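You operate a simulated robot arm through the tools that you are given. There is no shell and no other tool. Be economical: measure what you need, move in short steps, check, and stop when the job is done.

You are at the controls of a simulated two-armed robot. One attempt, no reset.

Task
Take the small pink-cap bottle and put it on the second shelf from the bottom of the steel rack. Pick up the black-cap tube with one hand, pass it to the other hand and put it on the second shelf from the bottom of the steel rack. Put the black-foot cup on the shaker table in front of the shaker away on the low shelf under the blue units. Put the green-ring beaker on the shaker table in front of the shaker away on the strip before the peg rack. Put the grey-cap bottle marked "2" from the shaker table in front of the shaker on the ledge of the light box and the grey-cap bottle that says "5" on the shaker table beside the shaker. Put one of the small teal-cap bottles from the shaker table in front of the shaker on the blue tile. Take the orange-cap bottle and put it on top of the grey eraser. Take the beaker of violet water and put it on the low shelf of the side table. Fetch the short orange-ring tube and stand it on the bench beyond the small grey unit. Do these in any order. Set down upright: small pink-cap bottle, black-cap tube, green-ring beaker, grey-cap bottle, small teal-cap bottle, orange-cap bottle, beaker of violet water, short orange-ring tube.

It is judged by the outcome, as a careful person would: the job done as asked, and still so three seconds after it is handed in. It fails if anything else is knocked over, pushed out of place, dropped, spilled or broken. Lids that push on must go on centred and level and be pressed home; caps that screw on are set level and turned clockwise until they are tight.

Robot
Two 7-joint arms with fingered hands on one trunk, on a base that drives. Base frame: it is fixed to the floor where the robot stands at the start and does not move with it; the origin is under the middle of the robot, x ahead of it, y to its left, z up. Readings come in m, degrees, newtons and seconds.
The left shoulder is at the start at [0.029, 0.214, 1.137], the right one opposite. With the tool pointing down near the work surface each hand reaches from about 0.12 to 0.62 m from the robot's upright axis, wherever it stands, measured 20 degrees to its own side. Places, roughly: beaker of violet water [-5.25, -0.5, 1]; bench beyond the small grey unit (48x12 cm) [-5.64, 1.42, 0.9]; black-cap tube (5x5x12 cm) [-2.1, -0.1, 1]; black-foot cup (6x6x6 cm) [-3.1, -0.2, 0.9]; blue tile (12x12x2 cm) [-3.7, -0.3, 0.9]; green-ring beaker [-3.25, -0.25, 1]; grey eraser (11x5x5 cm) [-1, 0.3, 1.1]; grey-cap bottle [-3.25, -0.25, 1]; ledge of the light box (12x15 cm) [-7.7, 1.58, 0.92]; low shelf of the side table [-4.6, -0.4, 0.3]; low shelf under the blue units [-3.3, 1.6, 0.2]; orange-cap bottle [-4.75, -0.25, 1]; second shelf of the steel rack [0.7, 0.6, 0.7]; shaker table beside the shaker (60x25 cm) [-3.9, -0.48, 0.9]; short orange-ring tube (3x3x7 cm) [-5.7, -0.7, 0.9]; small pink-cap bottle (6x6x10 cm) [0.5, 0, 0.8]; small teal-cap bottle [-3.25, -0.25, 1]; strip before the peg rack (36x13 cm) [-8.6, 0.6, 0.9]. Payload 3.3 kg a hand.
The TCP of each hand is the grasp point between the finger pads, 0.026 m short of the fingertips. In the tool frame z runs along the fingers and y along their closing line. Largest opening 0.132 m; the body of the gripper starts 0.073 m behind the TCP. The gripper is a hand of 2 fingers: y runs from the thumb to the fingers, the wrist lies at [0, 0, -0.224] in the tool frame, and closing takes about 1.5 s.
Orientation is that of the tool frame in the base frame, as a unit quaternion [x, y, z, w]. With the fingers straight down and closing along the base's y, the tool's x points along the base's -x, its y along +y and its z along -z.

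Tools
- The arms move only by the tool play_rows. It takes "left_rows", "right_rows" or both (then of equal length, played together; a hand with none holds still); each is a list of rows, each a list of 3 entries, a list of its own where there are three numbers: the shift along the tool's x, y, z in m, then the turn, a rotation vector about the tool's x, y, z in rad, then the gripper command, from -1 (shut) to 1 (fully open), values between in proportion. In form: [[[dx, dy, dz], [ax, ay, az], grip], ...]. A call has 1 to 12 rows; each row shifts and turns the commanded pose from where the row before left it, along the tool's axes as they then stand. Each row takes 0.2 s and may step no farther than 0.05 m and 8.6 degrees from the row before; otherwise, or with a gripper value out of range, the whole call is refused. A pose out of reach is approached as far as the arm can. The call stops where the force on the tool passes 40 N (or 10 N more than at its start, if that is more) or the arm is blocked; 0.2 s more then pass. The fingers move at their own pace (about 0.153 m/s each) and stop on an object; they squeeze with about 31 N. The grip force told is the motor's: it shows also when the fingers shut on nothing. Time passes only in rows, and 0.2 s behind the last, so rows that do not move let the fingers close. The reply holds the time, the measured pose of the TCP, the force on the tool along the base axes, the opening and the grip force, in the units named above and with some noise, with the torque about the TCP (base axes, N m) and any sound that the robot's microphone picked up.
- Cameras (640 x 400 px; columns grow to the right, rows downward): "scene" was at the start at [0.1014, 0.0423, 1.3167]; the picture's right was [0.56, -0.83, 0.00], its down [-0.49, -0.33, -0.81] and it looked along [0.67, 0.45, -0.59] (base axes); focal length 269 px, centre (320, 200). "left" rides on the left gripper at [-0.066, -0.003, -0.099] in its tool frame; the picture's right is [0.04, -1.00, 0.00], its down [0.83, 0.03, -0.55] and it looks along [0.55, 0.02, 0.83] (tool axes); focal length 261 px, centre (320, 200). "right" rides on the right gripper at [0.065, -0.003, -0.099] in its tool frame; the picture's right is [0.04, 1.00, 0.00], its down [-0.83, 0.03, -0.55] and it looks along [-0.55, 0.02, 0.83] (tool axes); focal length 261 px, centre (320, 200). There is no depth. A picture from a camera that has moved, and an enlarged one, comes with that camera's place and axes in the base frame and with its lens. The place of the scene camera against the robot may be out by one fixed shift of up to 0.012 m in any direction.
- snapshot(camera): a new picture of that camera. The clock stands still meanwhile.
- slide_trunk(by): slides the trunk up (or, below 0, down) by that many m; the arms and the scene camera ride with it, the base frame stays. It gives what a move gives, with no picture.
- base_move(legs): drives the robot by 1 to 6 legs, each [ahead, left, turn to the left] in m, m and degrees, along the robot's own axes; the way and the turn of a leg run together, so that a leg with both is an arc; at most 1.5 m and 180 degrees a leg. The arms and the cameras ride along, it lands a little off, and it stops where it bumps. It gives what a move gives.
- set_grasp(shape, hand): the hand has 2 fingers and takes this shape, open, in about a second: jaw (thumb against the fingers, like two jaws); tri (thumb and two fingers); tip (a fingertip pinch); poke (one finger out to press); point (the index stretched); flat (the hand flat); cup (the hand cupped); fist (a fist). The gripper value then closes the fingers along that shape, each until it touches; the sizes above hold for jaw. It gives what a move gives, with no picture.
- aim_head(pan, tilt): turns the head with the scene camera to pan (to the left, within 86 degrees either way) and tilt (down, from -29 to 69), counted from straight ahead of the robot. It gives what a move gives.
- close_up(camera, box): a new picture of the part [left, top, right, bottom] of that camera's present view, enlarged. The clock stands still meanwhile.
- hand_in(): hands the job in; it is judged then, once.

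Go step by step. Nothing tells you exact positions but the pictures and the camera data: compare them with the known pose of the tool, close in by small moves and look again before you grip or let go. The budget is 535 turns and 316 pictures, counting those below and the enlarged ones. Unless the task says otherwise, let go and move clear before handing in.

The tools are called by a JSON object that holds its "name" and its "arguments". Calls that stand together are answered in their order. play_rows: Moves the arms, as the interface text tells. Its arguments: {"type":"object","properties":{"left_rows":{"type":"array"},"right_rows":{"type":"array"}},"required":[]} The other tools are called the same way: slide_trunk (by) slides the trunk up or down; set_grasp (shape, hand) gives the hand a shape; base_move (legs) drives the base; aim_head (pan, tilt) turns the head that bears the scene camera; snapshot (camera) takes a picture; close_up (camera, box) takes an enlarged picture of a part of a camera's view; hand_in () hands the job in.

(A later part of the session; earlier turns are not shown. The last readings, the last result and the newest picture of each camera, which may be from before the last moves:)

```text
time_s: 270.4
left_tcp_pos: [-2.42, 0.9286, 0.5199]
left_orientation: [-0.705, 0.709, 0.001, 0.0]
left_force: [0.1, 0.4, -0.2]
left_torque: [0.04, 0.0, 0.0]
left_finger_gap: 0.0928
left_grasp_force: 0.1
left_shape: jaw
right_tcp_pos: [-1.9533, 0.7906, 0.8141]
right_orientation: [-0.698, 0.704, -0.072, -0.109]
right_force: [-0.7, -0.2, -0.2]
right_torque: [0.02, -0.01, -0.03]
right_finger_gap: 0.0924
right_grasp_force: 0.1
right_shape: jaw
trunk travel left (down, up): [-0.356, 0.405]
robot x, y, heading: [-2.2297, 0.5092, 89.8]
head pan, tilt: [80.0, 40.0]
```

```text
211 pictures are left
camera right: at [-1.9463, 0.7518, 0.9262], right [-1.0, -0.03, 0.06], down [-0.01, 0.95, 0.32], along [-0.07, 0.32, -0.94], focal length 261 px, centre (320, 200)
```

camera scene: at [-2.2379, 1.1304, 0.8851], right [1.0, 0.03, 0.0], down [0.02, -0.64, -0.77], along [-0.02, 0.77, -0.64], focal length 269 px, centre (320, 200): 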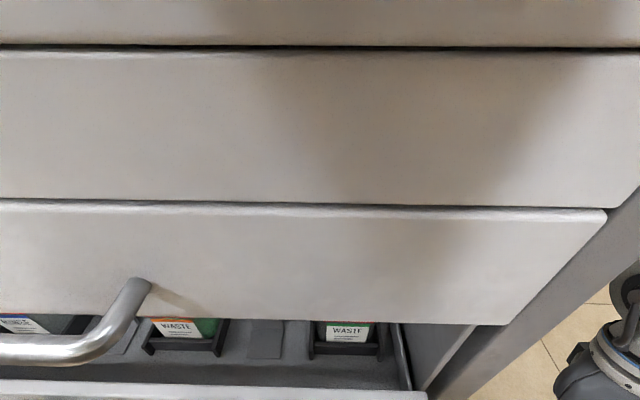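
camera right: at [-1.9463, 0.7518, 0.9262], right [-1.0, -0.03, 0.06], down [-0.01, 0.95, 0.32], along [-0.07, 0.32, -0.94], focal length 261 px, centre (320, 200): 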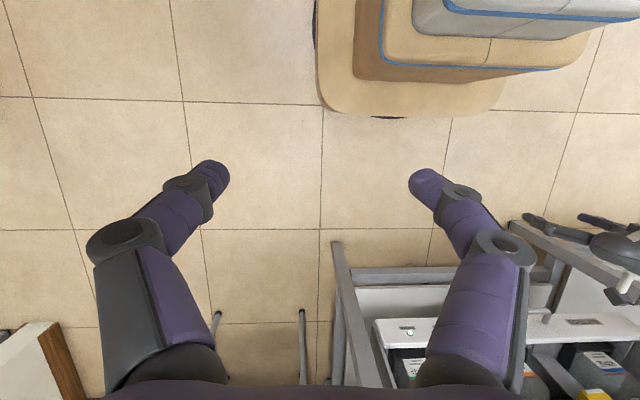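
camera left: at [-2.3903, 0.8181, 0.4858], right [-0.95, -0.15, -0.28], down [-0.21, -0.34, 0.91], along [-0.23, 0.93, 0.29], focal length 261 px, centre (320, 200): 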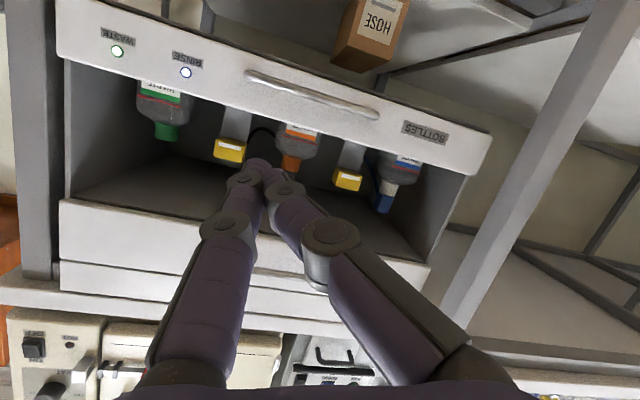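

Since the un-flipped pose is roomier, I try the reach under the shelf once more with it: trunk down, left hand pitched 45° forward near the floor.

{"name": "slide_trunk", "arguments": {"by": -0.35}}

{"name": "play_rows", "arguments": {"left_rows": [[[0, 0, 0], [0, -0.131, 0], -1], [[0, 0, 0], [0, -0.131, 0], -1], [[0, 0, 0], [0, -0.131, 0], -1], [[0, 0, 0], [0, -0.131, 0], -1], [[0, 0, 0], [0, -0.131, 0], -1], [[0, 0, 0], [0, -0.131, 0], -1], [[0, 0, 0], [0, 0, 0], -1]]}}

```text
time_s: 273.8
left_tcp_pos: [-2.4185, 0.929, 0.1693]
left_orientation: [-0.706, 0.708, 0.002, 0.0]
left_force: [-0.3, 0.3, 0.2]
left_torque: [0.0, 0.01, 0.03]
left_finger_gap: 0.0924
left_grasp_force: 0.1
left_shape: jaw
right_tcp_pos: [-1.9524, 0.7917, 0.4657]
right_orientation: [-0.699, 0.703, -0.072, -0.109]
right_force: [0.3, 0.4, -0.9]
right_torque: [0.01, -0.02, -0.01]
right_finger_gap: 0.0922
right_grasp_force: 0.1
right_shape: jaw
trunk travel left (down, up): [-0.006, 0.755]
robot x, y, heading: [-2.2325, 0.5129, 90.0]
head pan, tilt: [80.0, 40.0]
```

```text
time_s: 275.4
left_tcp_pos: [-2.4133, 0.9255, 0.1669]
left_orientation: [-0.656, 0.661, 0.253, 0.261]
left_force: [0.8, -0.3, 0.9]
left_torque: [0.01, 0.0, -0.01]
left_finger_gap: 0.0
left_grasp_force: 30.9
left_shape: jaw
left hand out of reach, approached as far as the arm can: row 6
right_tcp_pos: [-1.9538, 0.7917, 0.4634]
right_orientation: [-0.699, 0.704, -0.072, -0.109]
right_force: [-0.3, 0.5, 0.6]
right_torque: [0.02, 0.01, 0.02]
right_finger_gap: 0.0923
right_grasp_force: 0.1
right_shape: jaw
trunk travel left (down, up): [-0.006, 0.755]
robot x, y, heading: [-2.2327, 0.509, 90.1]
head pan, tilt: [80.0, 40.0]
```

{"name": "play_rows", "arguments": {"left_rows": [[[0.0226, 0.007, 0.0245], [0, 0, 0], -1], [[0.0226, 0.007, 0.0245], [0, 0, 0], -1], [[0.0226, 0.007, 0.0245], [0, 0, 0], -1], [[0, 0, 0], [0, 0, 0], -1]]}}

```text
time_s: 276.4
left_tcp_pos: [-2.434, 0.9317, 0.0681]
left_orientation: [-0.652, 0.654, 0.272, 0.272]
left_force: [0.2, -0.2, -0.6]
left_torque: [0.01, 0.01, 0.01]
left_finger_gap: 0.0001
left_grasp_force: 31.2
left_shape: jaw
right_tcp_pos: [-1.9525, 0.7895, 0.4651]
right_orientation: [-0.699, 0.703, -0.071, -0.108]
right_force: [0.2, 0.2, 0.2]
right_torque: [-0.01, 0.03, -0.02]
right_finger_gap: 0.0921
right_grasp_force: 0.0
right_shape: jaw
trunk travel left (down, up): [-0.006, 0.755]
robot x, y, heading: [-2.2329, 0.5091, 90.3]
head pan, tilt: [80.0, 40.0]
```

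45° pitch works here. I roll the hand -90° so its camera sits at the side (clear of the shelf), then look.

{"name": "play_rows", "arguments": {"left_rows": [[[0, 0, 0], [0, 0, -0.143], -1], [[0, 0, 0], [0, 0, -0.143], -1], [[0, 0, 0], [0, 0, -0.143], -1], [[0, 0, 0], [0, 0, -0.143], -1], [[0, 0, 0], [0, 0, -0.143], -1], [[0, 0, 0], [0, 0, -0.143], -1], [[0, 0, 0], [0, 0, -0.143], -1], [[0, 0, 0], [0, 0, -0.143], -1], [[0, 0, 0], [0, 0, -0.143], -1], [[0, 0, 0], [0, 0, -0.143], -1], [[0, 0, 0], [0, 0, -0.14], -1]]}}

{"name": "base_move", "arguments": {"legs": [[0.25, 0, 0]]}}

{"name": "snapshot", "arguments": {"camera": "left"}}

```text
time_s: 278.8
left_tcp_pos: [-2.4339, 0.9309, 0.0674]
left_orientation: [0.923, -0.001, 0.001, -0.384]
left_force: [0.0, 0.0, 0.7]
left_torque: [0.0, 0.03, 0.02]
left_finger_gap: 0.0
left_grasp_force: 30.4
left_shape: jaw
right_tcp_pos: [-1.9533, 0.7905, 0.4646]
right_orientation: [-0.698, 0.704, -0.072, -0.109]
right_force: [-0.8, -0.2, 0.1]
right_torque: [-0.01, 0.05, 0.04]
right_finger_gap: 0.0923
right_grasp_force: 0.1
right_shape: jaw
trunk travel left (down, up): [-0.006, 0.755]
robot x, y, heading: [-2.2342, 0.5093, 90.4]
head pan, tilt: [80.0, 40.0]
```

```text
time_s: 280.7
left_tcp_pos: [-2.4343, 1.1838, 0.0678]
left_orientation: [0.923, -0.003, 0.0, -0.384]
left_force: [-0.2, 0.1, 0.5]
left_torque: [0.0, 0.03, -0.05]
left_finger_gap: 0.0
left_grasp_force: 31.1
left_shape: jaw
right_tcp_pos: [-1.9531, 1.0413, 0.465]
right_orientation: [-0.699, 0.703, -0.072, -0.109]
right_force: [-0.8, -0.3, 0.3]
right_torque: [0.03, -0.01, 0.02]
right_finger_gap: 0.0923
right_grasp_force: 0.1
right_shape: jaw
trunk travel left (down, up): [-0.006, 0.755]
robot x, y, heading: [-2.2345, 0.7611, 90.3]
head pan, tilt: [80.0, 40.0]
```

```text
210 pictures are left
camera left: at [-2.5, 1.1143, 0.139], right [0.05, 0.7, 0.71], down [0.83, -0.42, 0.36], along [0.55, 0.57, -0.6], focal length 261 px, centre (320, 200)
```

left: 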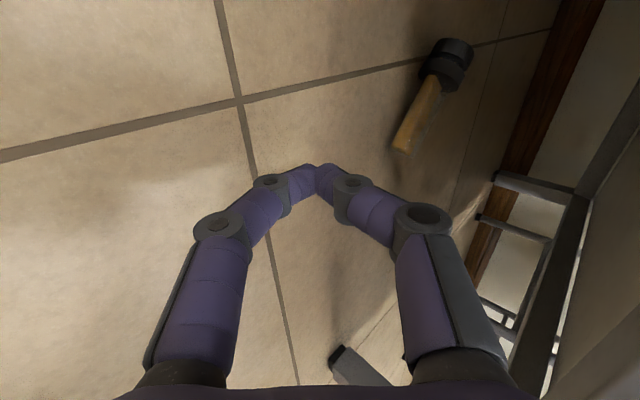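

Very good view: the tube lies from its bottom end (-2.385, 1.365) to the cap (-2.465, 1.425). I advance so the fingertip is above its bottom end.

{"name": "play_rows", "arguments": {"left_rows": [[[0.022, 0, 0], [0, 0, 0], -1], [[0.02, 0, 0], [0, 0, 0], -1]]}}

{"name": "base_move", "arguments": {"legs": [[0.165, 0, 0]]}}

{"name": "snapshot", "arguments": {"camera": "left"}}

```text
time_s: 281.3
left_tcp_pos: [-2.3911, 1.1827, 0.068]
left_orientation: [0.923, -0.003, 0.0, -0.384]
left_force: [-0.3, 0.7, -1.2]
left_torque: [0.01, 0.0, -0.03]
left_finger_gap: 0.0
left_grasp_force: 30.9
left_shape: jaw
right_tcp_pos: [-1.9528, 1.0413, 0.4645]
right_orientation: [-0.698, 0.704, -0.072, -0.108]
right_force: [-0.4, -0.4, 0.4]
right_torque: [0.01, 0.0, 0.01]
right_finger_gap: 0.0922
right_grasp_force: 0.0
right_shape: jaw
trunk travel left (down, up): [-0.006, 0.755]
robot x, y, heading: [-2.2307, 0.7626, 90.1]
head pan, tilt: [80.0, 40.0]
```

```text
time_s: 282.7
left_tcp_pos: [-2.3944, 1.3228, 0.0613]
left_orientation: [0.928, -0.007, -0.003, -0.374]
left_force: [9.8, -30.5, -66.8]
left_torque: [9.46, 1.25, 0.76]
left_finger_gap: 0.0
left_grasp_force: 31.3
left_shape: jaw
right_tcp_pos: [-1.9547, 1.1903, 0.4642]
right_orientation: [-0.7, 0.702, -0.073, -0.109]
right_force: [-0.7, 0.5, -0.1]
right_torque: [-0.01, -0.02, -0.01]
right_finger_gap: 0.092
right_grasp_force: 0.1
right_shape: jaw
trunk travel left (down, up): [-0.006, 0.755]
robot x, y, heading: [-2.2338, 0.9085, 90.1]
head pan, tilt: [80.0, 40.0]
stopped in leg 1: the force on the tool passed its limit at 454 N (the readings are from after the stop); the commanded pose is now the measured one
```

```text
209 pictures are left
camera left: at [-2.4593, 1.257, 0.1354], right [0.06, 0.72, 0.69], down [0.83, -0.42, 0.36], along [0.55, 0.56, -0.62], focal length 261 px, centre (320, 200)
```

left: 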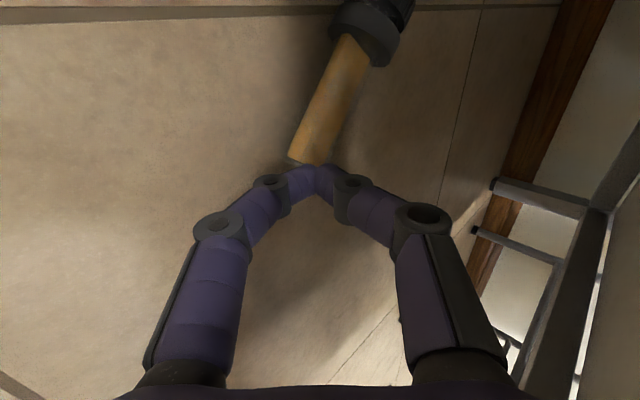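

The palm met the shelf edge; I lower the hand to relieve it, which also brings the fingertip to the tube's level.

{"name": "play_rows", "arguments": {"left_rows": [[[0, 0.007, 0.008], [0, 0, 0], -1], [[0, 0.007, 0.008], [0, 0, 0], -1], [[0, 0, 0.006], [0, 0, 0], -1]]}}

{"name": "snapshot", "arguments": {"camera": "left"}}

```text
time_s: 283.0
left_tcp_pos: [-2.393, 1.3225, 0.0617]
left_orientation: [0.927, -0.006, -0.001, -0.375]
left_force: [10.7, -27.2, -37.4]
left_torque: [6.62, 1.27, 0.83]
left_finger_gap: 0.0001
left_grasp_force: 31.0
left_shape: jaw
right_tcp_pos: [-1.954, 1.1895, 0.4651]
right_orientation: [-0.7, 0.702, -0.072, -0.109]
right_force: [-0.2, -0.2, 0.6]
right_torque: [-0.04, -0.02, 0.01]
right_finger_gap: 0.0918
right_grasp_force: 0.1
right_shape: jaw
trunk travel left (down, up): [-0.006, 0.755]
robot x, y, heading: [-2.2336, 0.9079, 90.1]
head pan, tilt: [80.0, 40.0]
stopped in row 1 (left hand): the force on the tool passed its limit at 96 N (the readings are from after the stop); the commanded pose is now the measured one
```

```text
208 pictures are left
camera left: at [-2.4592, 1.2569, 0.1353], right [0.05, 0.72, 0.69], down [0.83, -0.42, 0.37], along [0.55, 0.56, -0.62], focal length 261 px, centre (320, 200)
```

left: 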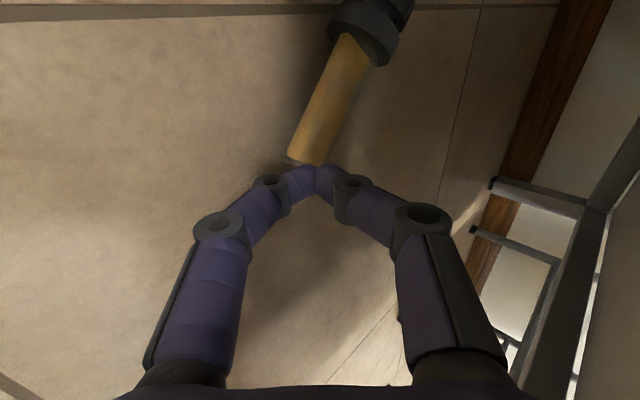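

I can't get under there far enough; I leave the tube for later and turn to the other items. Back out and restore the posture.

{"name": "base_move", "arguments": {"legs": [[-0.45, 0, 0]]}}

{"name": "slide_trunk", "arguments": {"by": 0.4}}

{"name": "play_rows", "arguments": {"left_rows": [[[0, 0, 0], [0, 0, 0.143], 0.4], [[0, 0, 0], [0, 0, 0.143], 0.4], [[0, 0, 0], [0, 0, 0.143], 0.4], [[0, 0, 0], [0, 0, 0.143], 0.4], [[0, 0, 0], [0, 0, 0.143], 0.4], [[0, 0, 0], [0, 0, 0.143], 0.4], [[0, 0, 0], [0, 0, 0.143], 0.4], [[0, 0, 0], [0, 0, 0.143], 0.4], [[0, 0, 0], [0, 0, 0.143], 0.4], [[0, 0, 0], [0, 0, 0.143], 0.4], [[0, 0, 0], [0, 0, 0.14], 0.4]]}}

{"name": "play_rows", "arguments": {"left_rows": [[[0, 0, -0.02], [0, 0.131, 0], 0.4], [[0, 0, -0.02], [0, 0.131, 0], 0.4], [[0, 0, -0.02], [0, 0.131, 0], 0.4], [[0, 0, -0.02], [0, 0.131, 0], 0.4], [[0, 0, -0.02], [0, 0.131, 0], 0.4], [[0, 0, 0], [0, 0.131, 0], 0.4]], "right_rows": [[[0, 0, 0], [0.15, 0, 0], 0.4], [[0, 0, 0], [0.1, 0.02, 0], 0.4], [[0, 0, 0], [0, 0, 0], 0.4], [[0, 0, 0], [0, 0, 0], 0.4], [[0, 0, 0], [0, 0, 0], 0.4], [[0, 0, 0], [0, 0, 0], 0.4]]}}

```text
time_s: 285.7
left_tcp_pos: [-2.3899, 0.8747, 0.0614]
left_orientation: [0.927, -0.009, -0.001, -0.376]
left_force: [-0.4, -0.6, 0.5]
left_torque: [0.03, 0.01, 0.01]
left_finger_gap: 0.0002
left_grasp_force: 30.5
left_shape: jaw
right_tcp_pos: [-1.9509, 0.7384, 0.4642]
right_orientation: [-0.698, 0.704, -0.071, -0.109]
right_force: [0.4, -0.3, 0.6]
right_torque: [0.02, -0.02, -0.02]
right_finger_gap: 0.0923
right_grasp_force: 0.1
right_shape: jaw
trunk travel left (down, up): [-0.006, 0.755]
robot x, y, heading: [-2.2358, 0.4591, 89.9]
head pan, tilt: [80.0, 40.0]
```

```text
time_s: 289.5
left_tcp_pos: [-2.4016, 0.8879, 0.4697]
left_orientation: [0.923, -0.009, -0.008, -0.386]
left_force: [0.7, 0.4, 0.6]
left_torque: [0.01, 0.0, 0.02]
left_finger_gap: 0.0
left_grasp_force: 30.9
left_shape: jaw
right_tcp_pos: [-1.9503, 0.7388, 0.8642]
right_orientation: [-0.698, 0.704, -0.072, -0.109]
right_force: [0.4, 0.1, -0.2]
right_torque: [0.03, 0.02, -0.03]
right_finger_gap: 0.0921
right_grasp_force: 0.0
right_shape: jaw
trunk travel left (down, up): [-0.406, 0.355]
robot x, y, heading: [-2.2309, 0.4598, 89.6]
head pan, tilt: [80.0, 40.0]
```

```text
time_s: 291.9
left_tcp_pos: [-2.3898, 0.8841, 0.4702]
left_orientation: [-0.646, 0.66, 0.272, 0.271]
left_force: [0.6, -0.2, 0.3]
left_torque: [0.0, -0.04, 0.01]
left_finger_gap: 0.0921
left_grasp_force: 0.1
left_shape: jaw
right_tcp_pos: [-1.9505, 0.7386, 0.8646]
right_orientation: [-0.698, 0.705, -0.071, -0.109]
right_force: [-0.1, -0.4, 0.1]
right_torque: [-0.04, 0.05, -0.03]
right_finger_gap: 0.0923
right_grasp_force: 0.0
right_shape: jaw
trunk travel left (down, up): [-0.406, 0.355]
robot x, y, heading: [-2.2331, 0.4603, 89.8]
head pan, tilt: [80.0, 40.0]
```

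```text
time_s: 293.3
left_tcp_pos: [-2.3912, 0.8341, 0.5551]
left_orientation: [-0.702, 0.712, 0.003, -0.003]
left_force: [-0.5, -0.5, -0.1]
left_torque: [-0.02, 0.0, -0.02]
left_finger_gap: 0.0924
left_grasp_force: 0.1
left_shape: jaw
right_tcp_pos: [-1.9515, 0.7395, 0.8654]
right_orientation: [0.704, -0.69, 0.167, 0.028]
right_force: [-0.7, 0.8, 0.2]
right_torque: [-0.03, -0.03, -0.03]
right_finger_gap: 0.0923
right_grasp_force: 0.0
right_shape: jaw
trunk travel left (down, up): [-0.406, 0.355]
robot x, y, heading: [-2.2308, 0.4567, 89.9]
head pan, tilt: [80.0, 40.0]
```

{"name": "play_rows", "arguments": {"right_rows": [[[0, 0, 0], [-0.065, -0.092, 0.007], 0.4], [[0, 0, 0], [-0.065, -0.092, 0.007], 0.4], [[0, 0, 0], [-0.065, -0.092, 0.007], 0.4]], "left_rows": [[[0, 0, -0.04], [0, 0, 0], 0.4], [[0, 0, -0.04], [0, 0, 0], 0.4], [[0, 0, -0.04], [0, 0, 0], 0.4]]}}

{"name": "slide_trunk", "arguments": {"by": 0.3}}

{"name": "base_move", "arguments": {"legs": [[-0.05, 0, 0], [0, 0, 90], [0.98, 0, 0]]}}

{"name": "aim_head", "arguments": {"pan": 60, "tilt": 35}}

{"name": "snapshot", "arguments": {"camera": "scene"}}

{"name": "aim_head", "arguments": {"pan": 10, "tilt": 25}}

{"name": "snapshot", "arguments": {"camera": "scene"}}

```text
time_s: 294.1
left_tcp_pos: [-2.3865, 0.8318, 0.6758]
left_orientation: [-0.701, 0.713, 0.004, -0.002]
left_force: [-0.4, -0.2, 0.0]
left_torque: [-0.01, 0.02, 0.0]
left_finger_gap: 0.0922
left_grasp_force: 0.1
left_shape: jaw
right_tcp_pos: [-1.9512, 0.7381, 0.8644]
right_orientation: [-0.706, 0.708, 0.001, 0.0]
right_force: [-0.6, 0.5, 0.3]
right_torque: [0.01, 0.01, 0.01]
right_finger_gap: 0.0919
right_grasp_force: 0.1
right_shape: jaw
trunk travel left (down, up): [-0.406, 0.355]
robot x, y, heading: [-2.2341, 0.462, 89.8]
head pan, tilt: [80.0, 40.0]
```

```text
time_s: 297.1
left_tcp_pos: [-2.391, 0.8348, 0.9753]
left_orientation: [-0.702, 0.712, 0.004, -0.002]
left_force: [0.0, 0.6, 0.0]
left_torque: [0.02, -0.01, 0.01]
left_finger_gap: 0.0923
left_grasp_force: 0.1
left_shape: jaw
right_tcp_pos: [-1.9515, 0.7392, 1.1656]
right_orientation: [-0.707, 0.707, -0.001, 0.0]
right_force: [0.4, 0.1, -0.7]
right_torque: [-0.01, 0.04, 0.0]
right_finger_gap: 0.0924
right_grasp_force: 0.1
right_shape: jaw
trunk travel left (down, up): [-0.706, 0.055]
robot x, y, heading: [-2.2331, 0.4559, 90.1]
head pan, tilt: [80.0, 40.0]
```

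```text
time_s: 306.6
left_tcp_pos: [-3.5773, 0.2345, 0.9737]
left_orientation: [1.0, -0.001, -0.001, 0.003]
left_force: [0.0, -0.6, 0.0]
left_torque: [0.0, 0.02, 0.0]
left_finger_gap: 0.0921
left_grasp_force: 0.1
left_shape: jaw
right_tcp_pos: [-3.488, 0.6747, 1.1637]
right_orientation: [1.0, 0.005, -0.001, -0.001]
right_force: [-0.3, -0.4, -0.2]
right_torque: [0.01, 0.0, -0.02]
right_finger_gap: 0.0919
right_grasp_force: 0.0
right_shape: jaw
trunk travel left (down, up): [-0.706, 0.055]
robot x, y, heading: [-3.2056, 0.3969, -179.6]
head pan, tilt: [80.0, 40.0]
```

```text
time_s: 307.4
left_tcp_pos: [-3.5774, 0.235, 0.9743]
left_orientation: [1.0, -0.002, -0.001, 0.004]
left_force: [0.5, 0.2, 0.1]
left_torque: [-0.01, 0.0, 0.0]
left_finger_gap: 0.0924
left_grasp_force: 0.0
left_shape: jaw
right_tcp_pos: [-3.4872, 0.675, 1.1648]
right_orientation: [1.0, 0.005, 0.001, -0.001]
right_force: [-0.1, 0.0, -0.3]
right_torque: [-0.02, -0.03, 0.0]
right_finger_gap: 0.0918
right_grasp_force: 0.1
right_shape: jaw
trunk travel left (down, up): [-0.706, 0.055]
robot x, y, heading: [-3.2016, 0.3938, -179.4]
head pan, tilt: [60.0, 35.0]
```

```text
207 pictures are left
camera scene: at [-3.2535, 0.3142, 1.6064], right [-0.87, 0.49, 0.0], down [0.28, 0.5, -0.82], along [-0.4, -0.71, -0.57], focal length 269 px, centre (320, 200)
```

scene: 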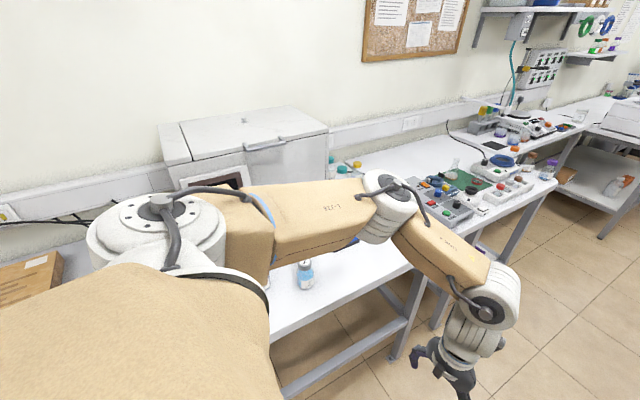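

```text
time_s: 308.6
left_tcp_pos: [-3.5771, 0.2351, 0.9745]
left_orientation: [1.0, -0.002, -0.001, 0.003]
left_force: [-0.4, -0.3, -0.1]
left_torque: [-0.01, -0.03, 0.04]
left_finger_gap: 0.0925
left_grasp_force: 0.1
left_shape: jaw
right_tcp_pos: [-3.4879, 0.6746, 1.1638]
right_orientation: [1.0, 0.005, 0.001, -0.001]
right_force: [-0.1, -0.2, 0.4]
right_torque: [0.01, 0.02, 0.05]
right_finger_gap: 0.0923
right_grasp_force: 0.1
right_shape: jaw
trunk travel left (down, up): [-0.706, 0.055]
robot x, y, heading: [-3.2013, 0.3954, -179.5]
head pan, tilt: [10.0, 25.0]
```

```text
206 pictures are left
camera scene: at [-3.3009, 0.374, 1.6221], right [-0.18, 0.98, 0.0], down [0.42, 0.08, -0.91], along [-0.89, -0.17, -0.42], focal length 269 px, centre (320, 200)
```

scene: 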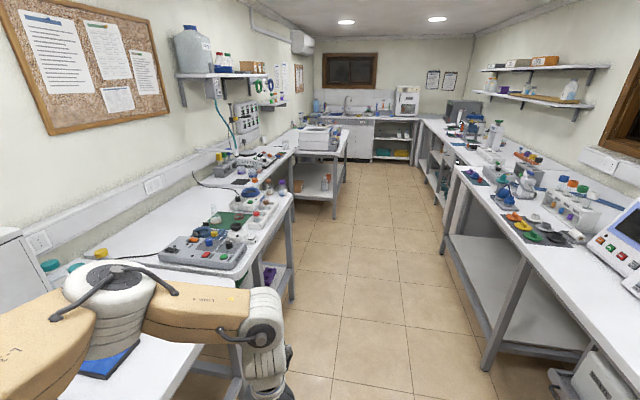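

I step back and turn to face the shaker table.

{"name": "base_move", "arguments": {"legs": [[0, -0.2, 0], [0, 0, 90]]}}

{"name": "aim_head", "arguments": {"pan": 0, "tilt": 38}}

{"name": "snapshot", "arguments": {"camera": "scene"}}

{"name": "snapshot", "arguments": {"camera": "right"}}

```text
time_s: 314.0
left_tcp_pos: [-3.0436, 0.223, 0.9736]
left_orientation: [0.709, 0.705, 0.002, 0.003]
left_force: [0.2, 0.2, 0.2]
left_torque: [0.01, -0.03, -0.02]
left_finger_gap: 0.0922
left_grasp_force: 0.0
left_shape: jaw
right_tcp_pos: [-3.4844, 0.3134, 1.1631]
right_orientation: [0.705, 0.71, 0.0, 0.0]
right_force: [0.8, -0.5, 0.2]
right_torque: [0.02, 0.0, 0.0]
right_finger_gap: 0.092
right_grasp_force: 0.0
right_shape: jaw
trunk travel left (down, up): [-0.706, 0.055]
robot x, y, heading: [-3.2026, 0.5972, -89.4]
head pan, tilt: [10.0, 25.0]
```

```text
time_s: 314.7
left_tcp_pos: [-3.0458, 0.223, 0.975]
left_orientation: [0.709, 0.705, 0.004, 0.003]
left_force: [-0.5, -0.2, -0.2]
left_torque: [0.01, 0.0, -0.02]
left_finger_gap: 0.0921
left_grasp_force: 0.0
left_shape: jaw
right_tcp_pos: [-3.4847, 0.3135, 1.1648]
right_orientation: [0.704, 0.71, -0.001, 0.0]
right_force: [0.4, 0.2, -0.3]
right_torque: [0.02, -0.04, 0.03]
right_finger_gap: 0.0921
right_grasp_force: 0.0
right_shape: jaw
trunk travel left (down, up): [-0.706, 0.055]
robot x, y, heading: [-3.2045, 0.5939, -89.7]
head pan, tilt: [0.0, 38.0]
```

```text
205 pictures are left
camera scene: at [-3.2006, 0.4933, 1.6018], right [-1.0, -0.01, 0.0], down [0.0, 0.62, -0.79], along [0.01, -0.79, -0.62], focal length 269 px, centre (320, 200)
```

scene: 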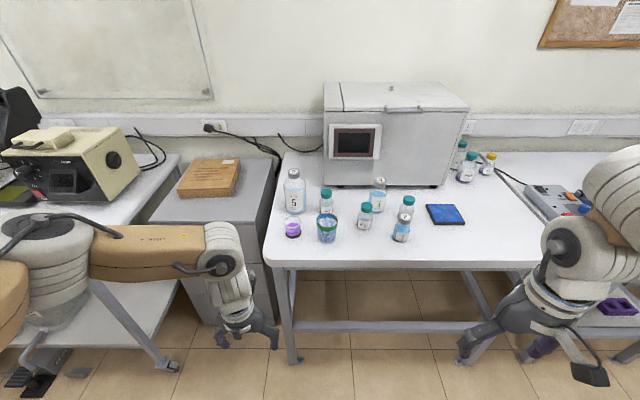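

```text
204 pictures are left
camera right: at [-3.4882, 0.3786, 1.2631], right [1.0, 0.05, 0.0], down [0.04, -0.83, 0.55], along [0.03, -0.55, -0.83], focal length 261 px, centre (320, 200)
```

right: 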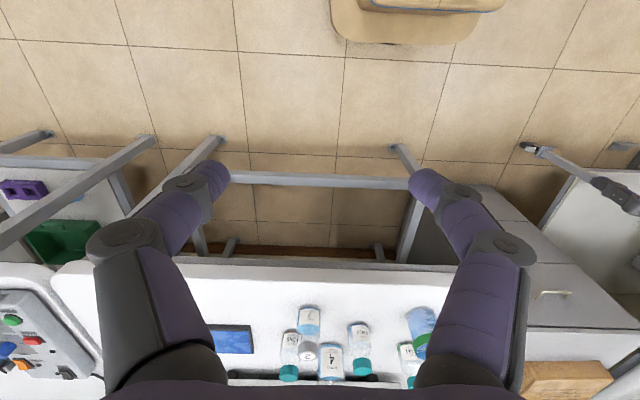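

Let me zoom in on the objects in front of the shaker.

{"name": "close_up", "arguments": {"camera": "scene", "box": [260, 140, 500, 280]}}

```text
2.67 times, centred on (380, 210) of scene
camera zoom: at [-3.2006, 0.4933, 1.6018], right [-1.0, -0.01, 0.0], down [0.0, 0.62, -0.79], along [0.01, -0.79, -0.62], focal length 716 px, centre (160, 173)
```

zoom: 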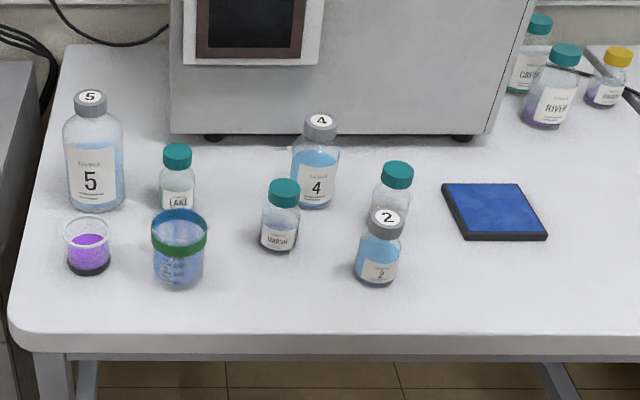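

I see bottles 5, 2, 4, three teal-cap bottles, the cup and the beaker. First the middle teal bottle (about (-3.37,-0.27)) to the blue tile with the right hand. I raise the left hand and drive up.

{"name": "play_rows", "arguments": {"left_rows": [[[0.03, 0, -0.04], [0, 0, 0], 0.4], [[0.03, 0, -0.04], [0, 0, 0], 0.4], [[0.03, 0, -0.04], [0, 0, 0], 0.4], [[0.02, 0, -0.04], [0, 0, 0], 0.4]]}}

{"name": "base_move", "arguments": {"legs": [[0.38, 0.03, 0]]}}

{"name": "snapshot", "arguments": {"camera": "right"}}

{"name": "snapshot", "arguments": {"camera": "scene"}}

```text
time_s: 315.7
left_tcp_pos: [-3.0459, 0.3334, 1.1345]
left_orientation: [0.709, 0.705, 0.002, 0.004]
left_force: [-0.4, 0.6, 0.1]
left_torque: [-0.01, 0.03, 0.01]
left_finger_gap: 0.0922
left_grasp_force: 0.0
left_shape: jaw
right_tcp_pos: [-3.4841, 0.3135, 1.1656]
right_orientation: [0.704, 0.711, -0.001, 0.0]
right_force: [0.8, -0.1, -0.8]
right_torque: [0.03, -0.01, 0.0]
right_finger_gap: 0.0924
right_grasp_force: 0.1
right_shape: jaw
trunk travel left (down, up): [-0.706, 0.055]
robot x, y, heading: [-3.2036, 0.5943, -89.8]
head pan, tilt: [0.0, 38.0]
```

```text
time_s: 318.2
left_tcp_pos: [-3.0124, -0.0507, 1.1344]
left_orientation: [0.709, 0.705, 0.002, 0.003]
left_force: [-0.1, 0.1, 0.2]
left_torque: [0.0, 0.01, 0.01]
left_finger_gap: 0.0922
left_grasp_force: 0.1
left_shape: jaw
right_tcp_pos: [-3.4513, -0.0699, 1.1643]
right_orientation: [0.704, 0.711, 0.001, -0.001]
right_force: [-0.5, 0.1, 0.2]
right_torque: [0.01, 0.03, -0.01]
right_finger_gap: 0.0922
right_grasp_force: 0.1
right_shape: jaw
trunk travel left (down, up): [-0.706, 0.055]
robot x, y, heading: [-3.1765, 0.2153, -89.5]
head pan, tilt: [0.0, 38.0]
```

```text
202 pictures are left
camera right: at [-3.4552, -0.006, 1.2629], right [1.0, 0.05, 0.0], down [0.04, -0.83, 0.55], along [0.03, -0.55, -0.83], focal length 261 px, centre (320, 200)
```

right: 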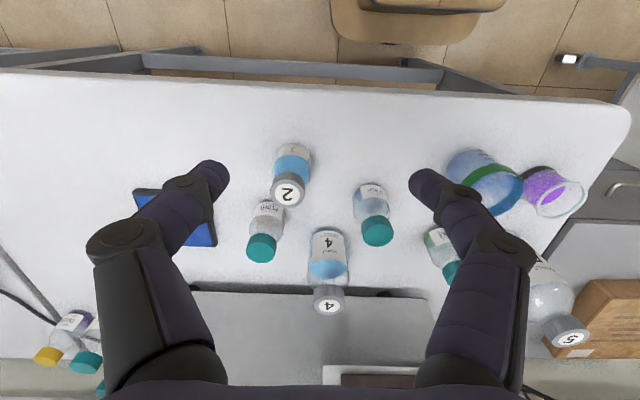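

```text
201 pictures are left
camera scene: at [-3.1678, 0.109, 1.6017], right [-1.0, -0.01, 0.0], down [0.0, 0.62, -0.79], along [0.01, -0.79, -0.62], focal length 269 px, centre (320, 200)
```

scene: 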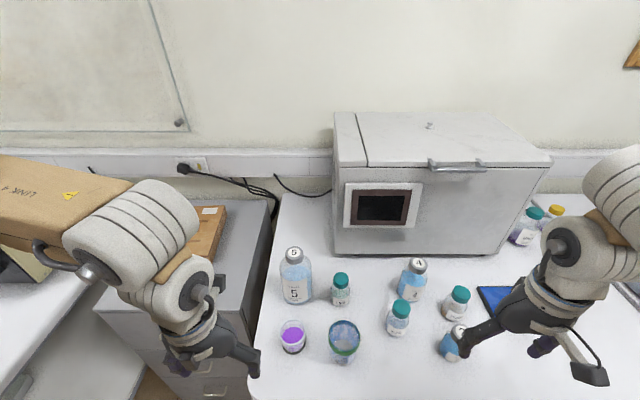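

I move the right hand above the middle teal bottle at (-3.362, -0.25).

{"name": "play_rows", "arguments": {"right_rows": [[[-0.036, 0.018, 0.015], [0, 0, 0], 0.4], [[-0.036, 0.018, 0.015], [0, 0, 0], 0.4], [[-0.036, 0.018, 0.015], [0, 0, 0], 0.4], [[-0.036, 0.018, 0.015], [0, 0, 0], 0.4], [[-0.036, 0.018, 0.015], [0, 0, 0], 0.4]]}}

{"name": "snapshot", "arguments": {"camera": "right"}}

```text
time_s: 319.4
left_tcp_pos: [-3.0124, -0.0508, 1.1324]
left_orientation: [0.709, 0.705, 0.002, 0.003]
left_force: [0.2, -0.1, 0.2]
left_torque: [0.02, -0.01, 0.03]
left_finger_gap: 0.0922
left_grasp_force: 0.1
left_shape: jaw
right_tcp_pos: [-3.3586, -0.2489, 1.0877]
right_orientation: [0.703, 0.711, 0.0, -0.002]
right_force: [0.1, 0.1, 0.3]
right_torque: [0.02, 0.03, -0.01]
right_finger_gap: 0.0922
right_grasp_force: 0.1
right_shape: jaw
trunk travel left (down, up): [-0.706, 0.055]
robot x, y, heading: [-3.1731, 0.2125, -89.6]
head pan, tilt: [0.0, 38.0]
```

```text
200 pictures are left
camera right: at [-3.3633, -0.1851, 1.1861], right [1.0, 0.05, 0.0], down [0.05, -0.83, 0.55], along [0.03, -0.55, -0.83], focal length 261 px, centre (320, 200)
```

right: 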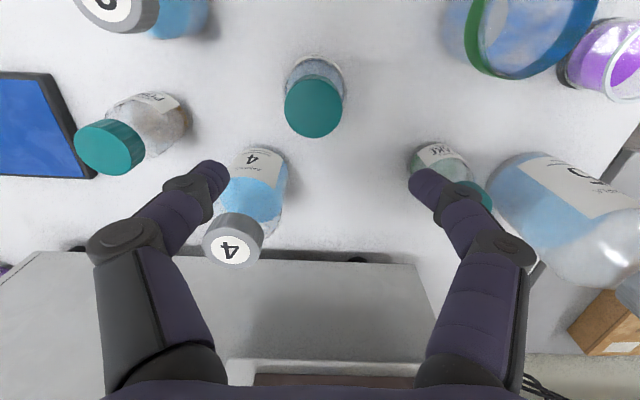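

{"name": "play_rows", "arguments": {"right_rows": [[[0.011, -0.007, 0.03], [0, 0, 0], 0.4], [[0, 0, 0.04], [0, 0, 0], 0.4], [[0, 0, 0.02], [0, 0, 0], 0.4], [[0, 0, 0], [0, 0, 0], 0.4]]}}

{"name": "snapshot", "arguments": {"camera": "right"}}

```text
time_s: 320.4
left_tcp_pos: [-3.0133, -0.052, 1.133]
left_orientation: [0.709, 0.705, 0.002, 0.003]
left_force: [-0.3, 0.5, -0.3]
left_torque: [-0.02, 0.0, 0.02]
left_finger_gap: 0.092
left_grasp_force: 0.1
left_shape: jaw
right_tcp_pos: [-3.3672, -0.236, 0.9997]
right_orientation: [0.703, 0.711, 0.0, 0.0]
right_force: [-0.7, -0.6, 0.5]
right_torque: [0.0, 0.02, 0.01]
right_finger_gap: 0.0923
right_grasp_force: 0.1
right_shape: jaw
trunk travel left (down, up): [-0.706, 0.055]
robot x, y, heading: [-3.1716, 0.2113, -89.9]
head pan, tilt: [0.0, 38.0]
```

```text
199 pictures are left
camera right: at [-3.3712, -0.172, 1.0983], right [1.0, 0.05, 0.0], down [0.04, -0.83, 0.55], along [0.03, -0.55, -0.83], focal length 261 px, centre (320, 200)
```

right: 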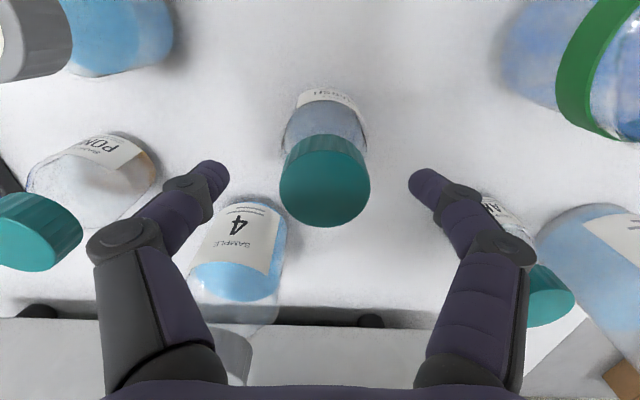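

{"name": "play_rows", "arguments": {"right_rows": [[[0.006, 0, 0.02], [0, 0, 0], 0.4], [[0, 0, 0.02], [0, 0, 0], 0.4], [[0, 0, 0.015], [0, 0, 0], 0.4], [[0, 0, 0], [0, 0, 0], -0.1], [[0, 0, 0], [0, 0, 0], -1], [[0, 0, 0], [0, 0, 0], -1], [[0, 0, 0], [0, 0, 0], -1], [[0, 0, 0], [0, 0, 0], -1]]}}

{"name": "snapshot", "arguments": {"camera": "right"}}

```text
time_s: 322.2
left_tcp_pos: [-3.0126, -0.0513, 1.1345]
left_orientation: [0.709, 0.706, 0.002, 0.003]
left_force: [0.0, 1.0, -0.4]
left_torque: [-0.02, 0.0, 0.0]
left_finger_gap: 0.0925
left_grasp_force: 0.1
left_shape: jaw
right_tcp_pos: [-3.3664, -0.2315, 0.9432]
right_orientation: [0.703, 0.711, -0.001, -0.001]
right_force: [0.2, -0.7, 0.3]
right_torque: [-0.01, -0.02, 0.01]
right_finger_gap: 0.0482
right_grasp_force: 30.7
right_shape: jaw
trunk travel left (down, up): [-0.706, 0.055]
robot x, y, heading: [-3.169, 0.2166, -89.3]
head pan, tilt: [0.0, 38.0]
```

```text
198 pictures are left
camera right: at [-3.3712, -0.1669, 1.0425], right [1.0, 0.05, 0.0], down [0.04, -0.83, 0.55], along [0.03, -0.55, -0.83], focal length 261 px, centre (320, 200)
```

right: 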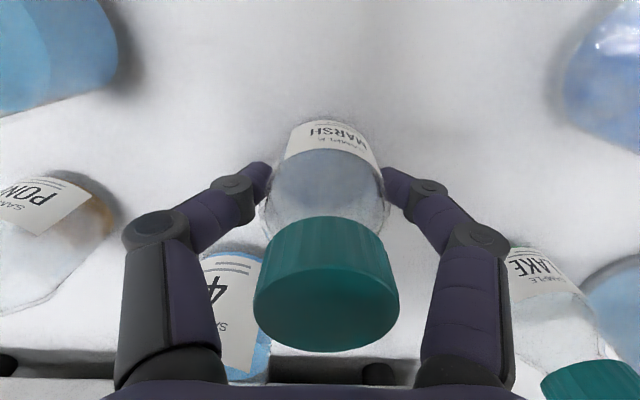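

Gripped well (4.8 cm). I lift it, shift the base 0.3 m right, and look at the tile below.

{"name": "play_rows", "arguments": {"right_rows": [[[0, 0, -0.02], [0, 0, 0], -1], [[0, 0, -0.04], [0, 0, 0], -1], [[0, 0, -0.04], [0, 0, 0], -1], [[0, 0, -0.04], [0, 0, 0], -1], [[0, 0, -0.03], [0, 0, 0], -1]]}}

{"name": "base_move", "arguments": {"legs": [[0, -0.31, 0]]}}

{"name": "snapshot", "arguments": {"camera": "right"}}

```text
time_s: 323.4
left_tcp_pos: [-3.013, -0.0498, 1.1332]
left_orientation: [0.709, 0.705, 0.002, 0.003]
left_force: [-0.1, -0.2, 0.1]
left_torque: [-0.01, -0.05, 0.01]
left_finger_gap: 0.0924
left_grasp_force: 0.0
left_shape: jaw
right_tcp_pos: [-3.367, -0.2302, 1.1144]
right_orientation: [0.704, 0.711, -0.001, -0.001]
right_force: [-0.8, -1.3, -2.2]
right_torque: [0.03, -0.02, -0.01]
right_finger_gap: 0.048
right_grasp_force: 31.6
right_shape: jaw
trunk travel left (down, up): [-0.706, 0.055]
robot x, y, heading: [-3.1719, 0.2179, -89.4]
head pan, tilt: [0.0, 38.0]
```

```text
time_s: 325.5
left_tcp_pos: [-3.3273, -0.053, 1.1338]
left_orientation: [0.708, 0.706, 0.002, 0.004]
left_force: [-0.2, -0.2, 0.4]
left_torque: [0.04, 0.01, 0.02]
left_finger_gap: 0.0921
left_grasp_force: 0.0
left_shape: jaw
right_tcp_pos: [-3.6781, -0.2339, 1.1149]
right_orientation: [0.703, 0.711, 0.0, 0.0]
right_force: [-0.1, -0.4, -1.4]
right_torque: [0.03, -0.01, -0.01]
right_finger_gap: 0.0479
right_grasp_force: 30.9
right_shape: jaw
trunk travel left (down, up): [-0.706, 0.055]
robot x, y, heading: [-3.4882, 0.2088, -89.4]
head pan, tilt: [0.0, 38.0]
```

```text
197 pictures are left
camera right: at [-3.6831, -0.1692, 1.2124], right [1.0, 0.05, 0.0], down [0.05, -0.83, 0.55], along [0.03, -0.55, -0.83], focal length 261 px, centre (320, 200)
```

right: 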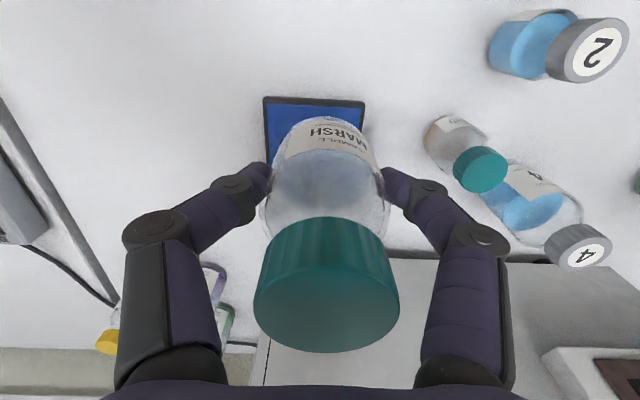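

Tile centre is about (-3.686, -0.296). I move over it and lower.

{"name": "play_rows", "arguments": {"right_rows": [[[-0.031, -0.004, 0], [0, 0, 0], -1], [[-0.031, -0.004, 0], [0, 0, 0], -1], [[0, 0, 0.04], [0, 0, 0], -1], [[0, 0, 0.04], [0, 0, 0], -1], [[0, 0, 0.04], [0, 0, 0], -1], [[0, 0, 0.015], [0, 0, 0], -1], [[0, 0, 0], [0, 0, 0], -1]]}}

{"name": "snapshot", "arguments": {"camera": "right"}}

```text
time_s: 327.1
left_tcp_pos: [-3.3259, -0.0536, 1.1332]
left_orientation: [0.708, 0.707, 0.001, 0.003]
left_force: [-0.5, 0.6, 0.4]
left_torque: [0.02, 0.02, -0.01]
left_finger_gap: 0.0923
left_grasp_force: 0.0
left_shape: jaw
right_tcp_pos: [-3.6841, -0.2986, 0.9801]
right_orientation: [0.701, 0.713, 0.001, -0.001]
right_force: [-1.1, -0.3, -1.7]
right_torque: [0.02, -0.03, 0.02]
right_finger_gap: 0.048
right_grasp_force: 31.3
right_shape: jaw
trunk travel left (down, up): [-0.706, 0.055]
robot x, y, heading: [-3.4826, 0.2099, -89.7]
head pan, tilt: [0.0, 38.0]
```

```text
196 pictures are left
camera right: at [-3.6896, -0.2328, 1.0779], right [1.0, 0.05, 0.0], down [0.05, -0.83, 0.55], along [0.03, -0.55, -0.83], focal length 261 px, centre (320, 200)
```

right: 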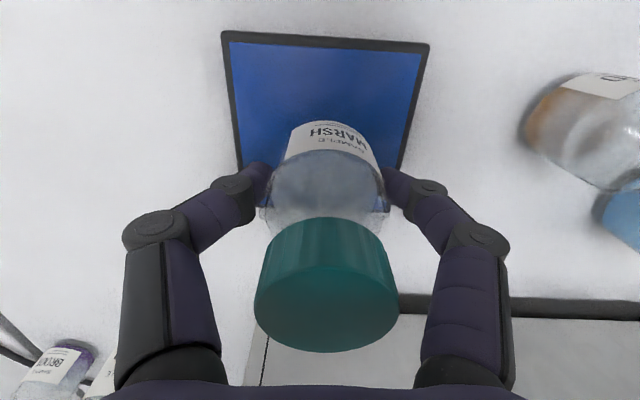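

{"name": "play_rows", "arguments": {"right_rows": [[[0, 0, 0.008], [0, 0, 0], -1], [[0, 0, 0.006], [0, 0, 0], -1], [[0, 0, 0.004], [0, 0, 0], -1]]}}

```text
time_s: 327.9
left_tcp_pos: [-3.3247, -0.0536, 1.1332]
left_orientation: [0.707, 0.707, 0.002, 0.003]
left_force: [0.1, 0.9, 0.4]
left_torque: [-0.03, 0.01, 0.01]
left_finger_gap: 0.0921
left_grasp_force: 0.1
left_shape: jaw
right_tcp_pos: [-3.6833, -0.2925, 0.9625]
right_orientation: [0.703, 0.711, 0.001, 0.0]
right_force: [0.0, -0.6, -2.6]
right_torque: [0.03, 0.04, 0.01]
right_finger_gap: 0.0476
right_grasp_force: 30.9
right_shape: jaw
right hand out of reach, approached as far as the arm can: row 2
trunk travel left (down, up): [-0.706, 0.055]
robot x, y, heading: [-3.4843, 0.2107, -89.3]
head pan, tilt: [0.0, 38.0]
```

{"name": "play_rows", "arguments": {"right_rows": [[[0, 0, 0.003], [0, 0, 0], -1], [[0, 0, 0.003], [0, 0, 0], -1]]}}

```text
time_s: 328.5
left_tcp_pos: [-3.3244, -0.051, 1.1334]
left_orientation: [0.708, 0.707, 0.001, 0.004]
left_force: [0.0, -0.4, 0.3]
left_torque: [0.0, -0.02, -0.01]
left_finger_gap: 0.0922
left_grasp_force: 0.1
left_shape: jaw
right_tcp_pos: [-3.6819, -0.2892, 0.9585]
right_orientation: [0.703, 0.712, -0.001, 0.0]
right_force: [-2.0, -0.3, 13.1]
right_torque: [-0.01, 0.05, -0.02]
right_finger_gap: 0.0482
right_grasp_force: 31.1
right_shape: jaw
right hand out of reach, approached as far as the arm can: row 1
trunk travel left (down, up): [-0.706, 0.055]
robot x, y, heading: [-3.4863, 0.2082, -89.3]
head pan, tilt: [0.0, 38.0]
```

Contact at z 0.9585 (13 N). I release and rise.

{"name": "play_rows", "arguments": {"right_rows": [[[0, 0, -0.002], [0, 0, 0], -0.3], [[0, 0, 0], [0, 0, 0], -0.15], [[0, 0, 0], [0, 0, 0], 0.2], [[0, 0, -0.03], [0, 0, 0], 0.4], [[0, 0, -0.04], [0, 0, 0], 0.4], [[0, 0, -0.04], [0, 0, 0], 0.4], [[0, 0, -0.04], [0, 0, 0], 0.4]]}}

{"name": "snapshot", "arguments": {"camera": "right"}}

```text
time_s: 330.1
left_tcp_pos: [-3.3244, -0.0524, 1.1336]
left_orientation: [0.707, 0.707, 0.002, 0.004]
left_force: [-0.1, 0.3, 0.1]
left_torque: [0.0, 0.01, 0.04]
left_finger_gap: 0.0921
left_grasp_force: 0.0
left_shape: jaw
right_tcp_pos: [-3.6814, -0.2905, 1.1091]
right_orientation: [0.702, 0.712, 0.0, 0.0]
right_force: [0.1, -0.1, 0.1]
right_torque: [-0.02, -0.01, -0.01]
right_finger_gap: 0.0922
right_grasp_force: 0.0
right_shape: jaw
trunk travel left (down, up): [-0.706, 0.055]
robot x, y, heading: [-3.4848, 0.2108, -89.3]
head pan, tilt: [0.0, 38.0]
```

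```text
195 pictures are left
camera right: at [-3.6867, -0.2255, 1.2083], right [1.0, 0.05, 0.0], down [0.05, -0.83, 0.55], along [0.03, -0.55, -0.83], focal length 261 px, centre (320, 200)
```

right: 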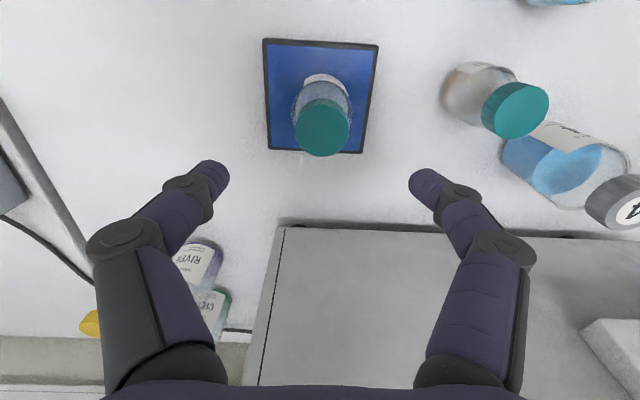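

The teal bottle stands centred on the tile. Next bottle "5": I raise the hand and shift the base left.

{"name": "play_rows", "arguments": {"right_rows": [[[0.03, 0, -0.04], [0, 0, 0], 0.6], [[0.03, 0, -0.04], [0, 0, 0], 0.6], [[0.03, 0, 0], [0, 0, 0], 0.6], [[0.03, 0, 0], [0, 0, 0], 0.6]]}}

{"name": "base_move", "arguments": {"legs": [[0, 0.585, 0]]}}

{"name": "snapshot", "arguments": {"camera": "right"}}

{"name": "snapshot", "arguments": {"camera": "scene"}}

```text
time_s: 331.1
left_tcp_pos: [-3.3255, -0.0524, 1.1336]
left_orientation: [0.708, 0.707, 0.003, 0.003]
left_force: [-0.4, -0.5, 0.1]
left_torque: [0.02, -0.04, 0.0]
left_finger_gap: 0.0925
left_grasp_force: 0.0
left_shape: jaw
right_tcp_pos: [-3.6837, -0.1691, 1.1885]
right_orientation: [0.703, 0.712, 0.0, -0.001]
right_force: [-0.2, 0.2, 0.0]
right_torque: [-0.01, 0.0, 0.0]
right_finger_gap: 0.1056
right_grasp_force: 0.1
right_shape: jaw
trunk travel left (down, up): [-0.706, 0.055]
robot x, y, heading: [-3.4847, 0.2097, -89.4]
head pan, tilt: [0.0, 38.0]
```

```text
time_s: 334.4
left_tcp_pos: [-2.7425, -0.0544, 1.1332]
left_orientation: [0.714, 0.7, 0.001, 0.003]
left_force: [0.0, 0.2, 0.5]
left_torque: [0.03, -0.02, -0.02]
left_finger_gap: 0.0923
left_grasp_force: 0.2
left_shape: jaw
right_tcp_pos: [-3.1027, -0.1651, 1.1878]
right_orientation: [0.708, 0.706, 0.0, -0.001]
right_force: [0.5, -0.9, 0.8]
right_torque: [0.02, -0.02, 0.0]
right_finger_gap: 0.1053
right_grasp_force: 0.0
right_shape: jaw
trunk travel left (down, up): [-0.706, 0.055]
robot x, y, heading: [-2.8975, 0.2118, -90.2]
head pan, tilt: [0.0, 38.0]
```

```text
194 pictures are left
camera right: at [-3.1063, -0.1012, 1.2874], right [1.0, 0.04, 0.0], down [0.03, -0.83, 0.55], along [0.02, -0.55, -0.83], focal length 261 px, centre (320, 200)
```

right: 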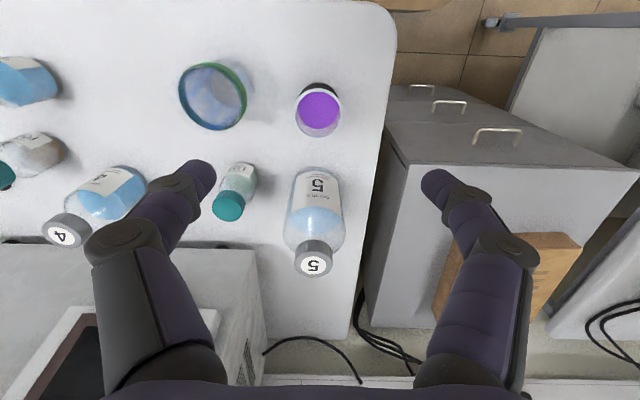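

```text
193 pictures are left
camera scene: at [-2.8951, 0.108, 1.6018], right [-1.0, 0.01, 0.0], down [0.0, 0.62, -0.79], along [-0.01, -0.79, -0.62], focal length 269 px, centre (320, 200)
```

scene: 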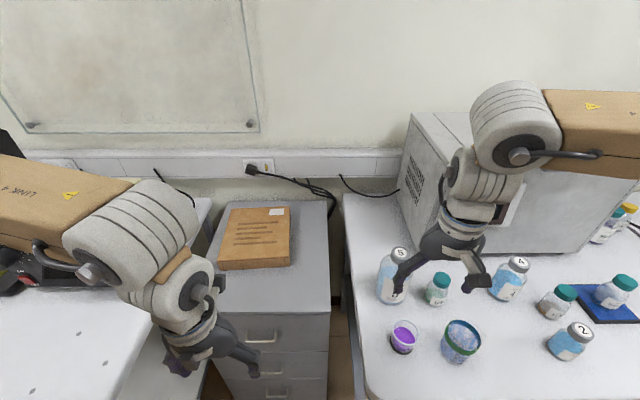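

Cap of "5" is at about (-3.105, -0.345, 1.062). I move above it.

{"name": "play_rows", "arguments": {"right_rows": [[[-0.045, 0, 0.01], [0, 0, 0], 0.6], [[-0.045, 0, 0.01], [0, 0, 0], 0.6], [[-0.045, 0, 0.01], [0, 0, 0], 0.6], [[-0.045, -0.002, 0.01], [0, 0, 0], 0.6], [[0, 0, 0.02], [0, 0, 0], 0.6]]}}

{"name": "snapshot", "arguments": {"camera": "right"}}

```text
time_s: 335.6
left_tcp_pos: [-2.7429, -0.0543, 1.1348]
left_orientation: [0.714, 0.7, 0.001, 0.003]
left_force: [-0.9, 0.3, 0.7]
left_torque: [-0.01, -0.04, -0.01]
left_finger_gap: 0.0923
left_grasp_force: 0.1
left_shape: jaw
right_tcp_pos: [-3.1049, -0.3219, 1.1328]
right_orientation: [0.709, 0.706, 0.0, -0.001]
right_force: [-0.9, -0.2, 0.5]
right_torque: [-0.03, -0.01, -0.01]
right_finger_gap: 0.1055
right_grasp_force: 0.1
right_shape: jaw
right hand out of reach, approached as far as the arm can: row 4
trunk travel left (down, up): [-0.706, 0.055]
robot x, y, heading: [-2.8986, 0.2105, -90.5]
head pan, tilt: [0.0, 38.0]
```

```text
192 pictures are left
camera right: at [-3.1081, -0.2576, 1.2317], right [1.0, 0.04, 0.0], down [0.03, -0.83, 0.55], along [0.02, -0.55, -0.83], focal length 261 px, centre (320, 200)
```

right: 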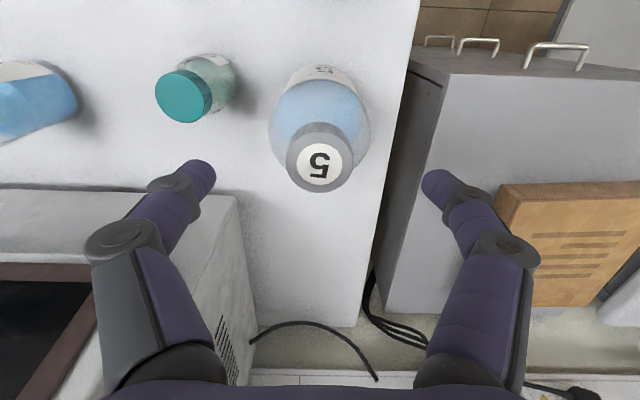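

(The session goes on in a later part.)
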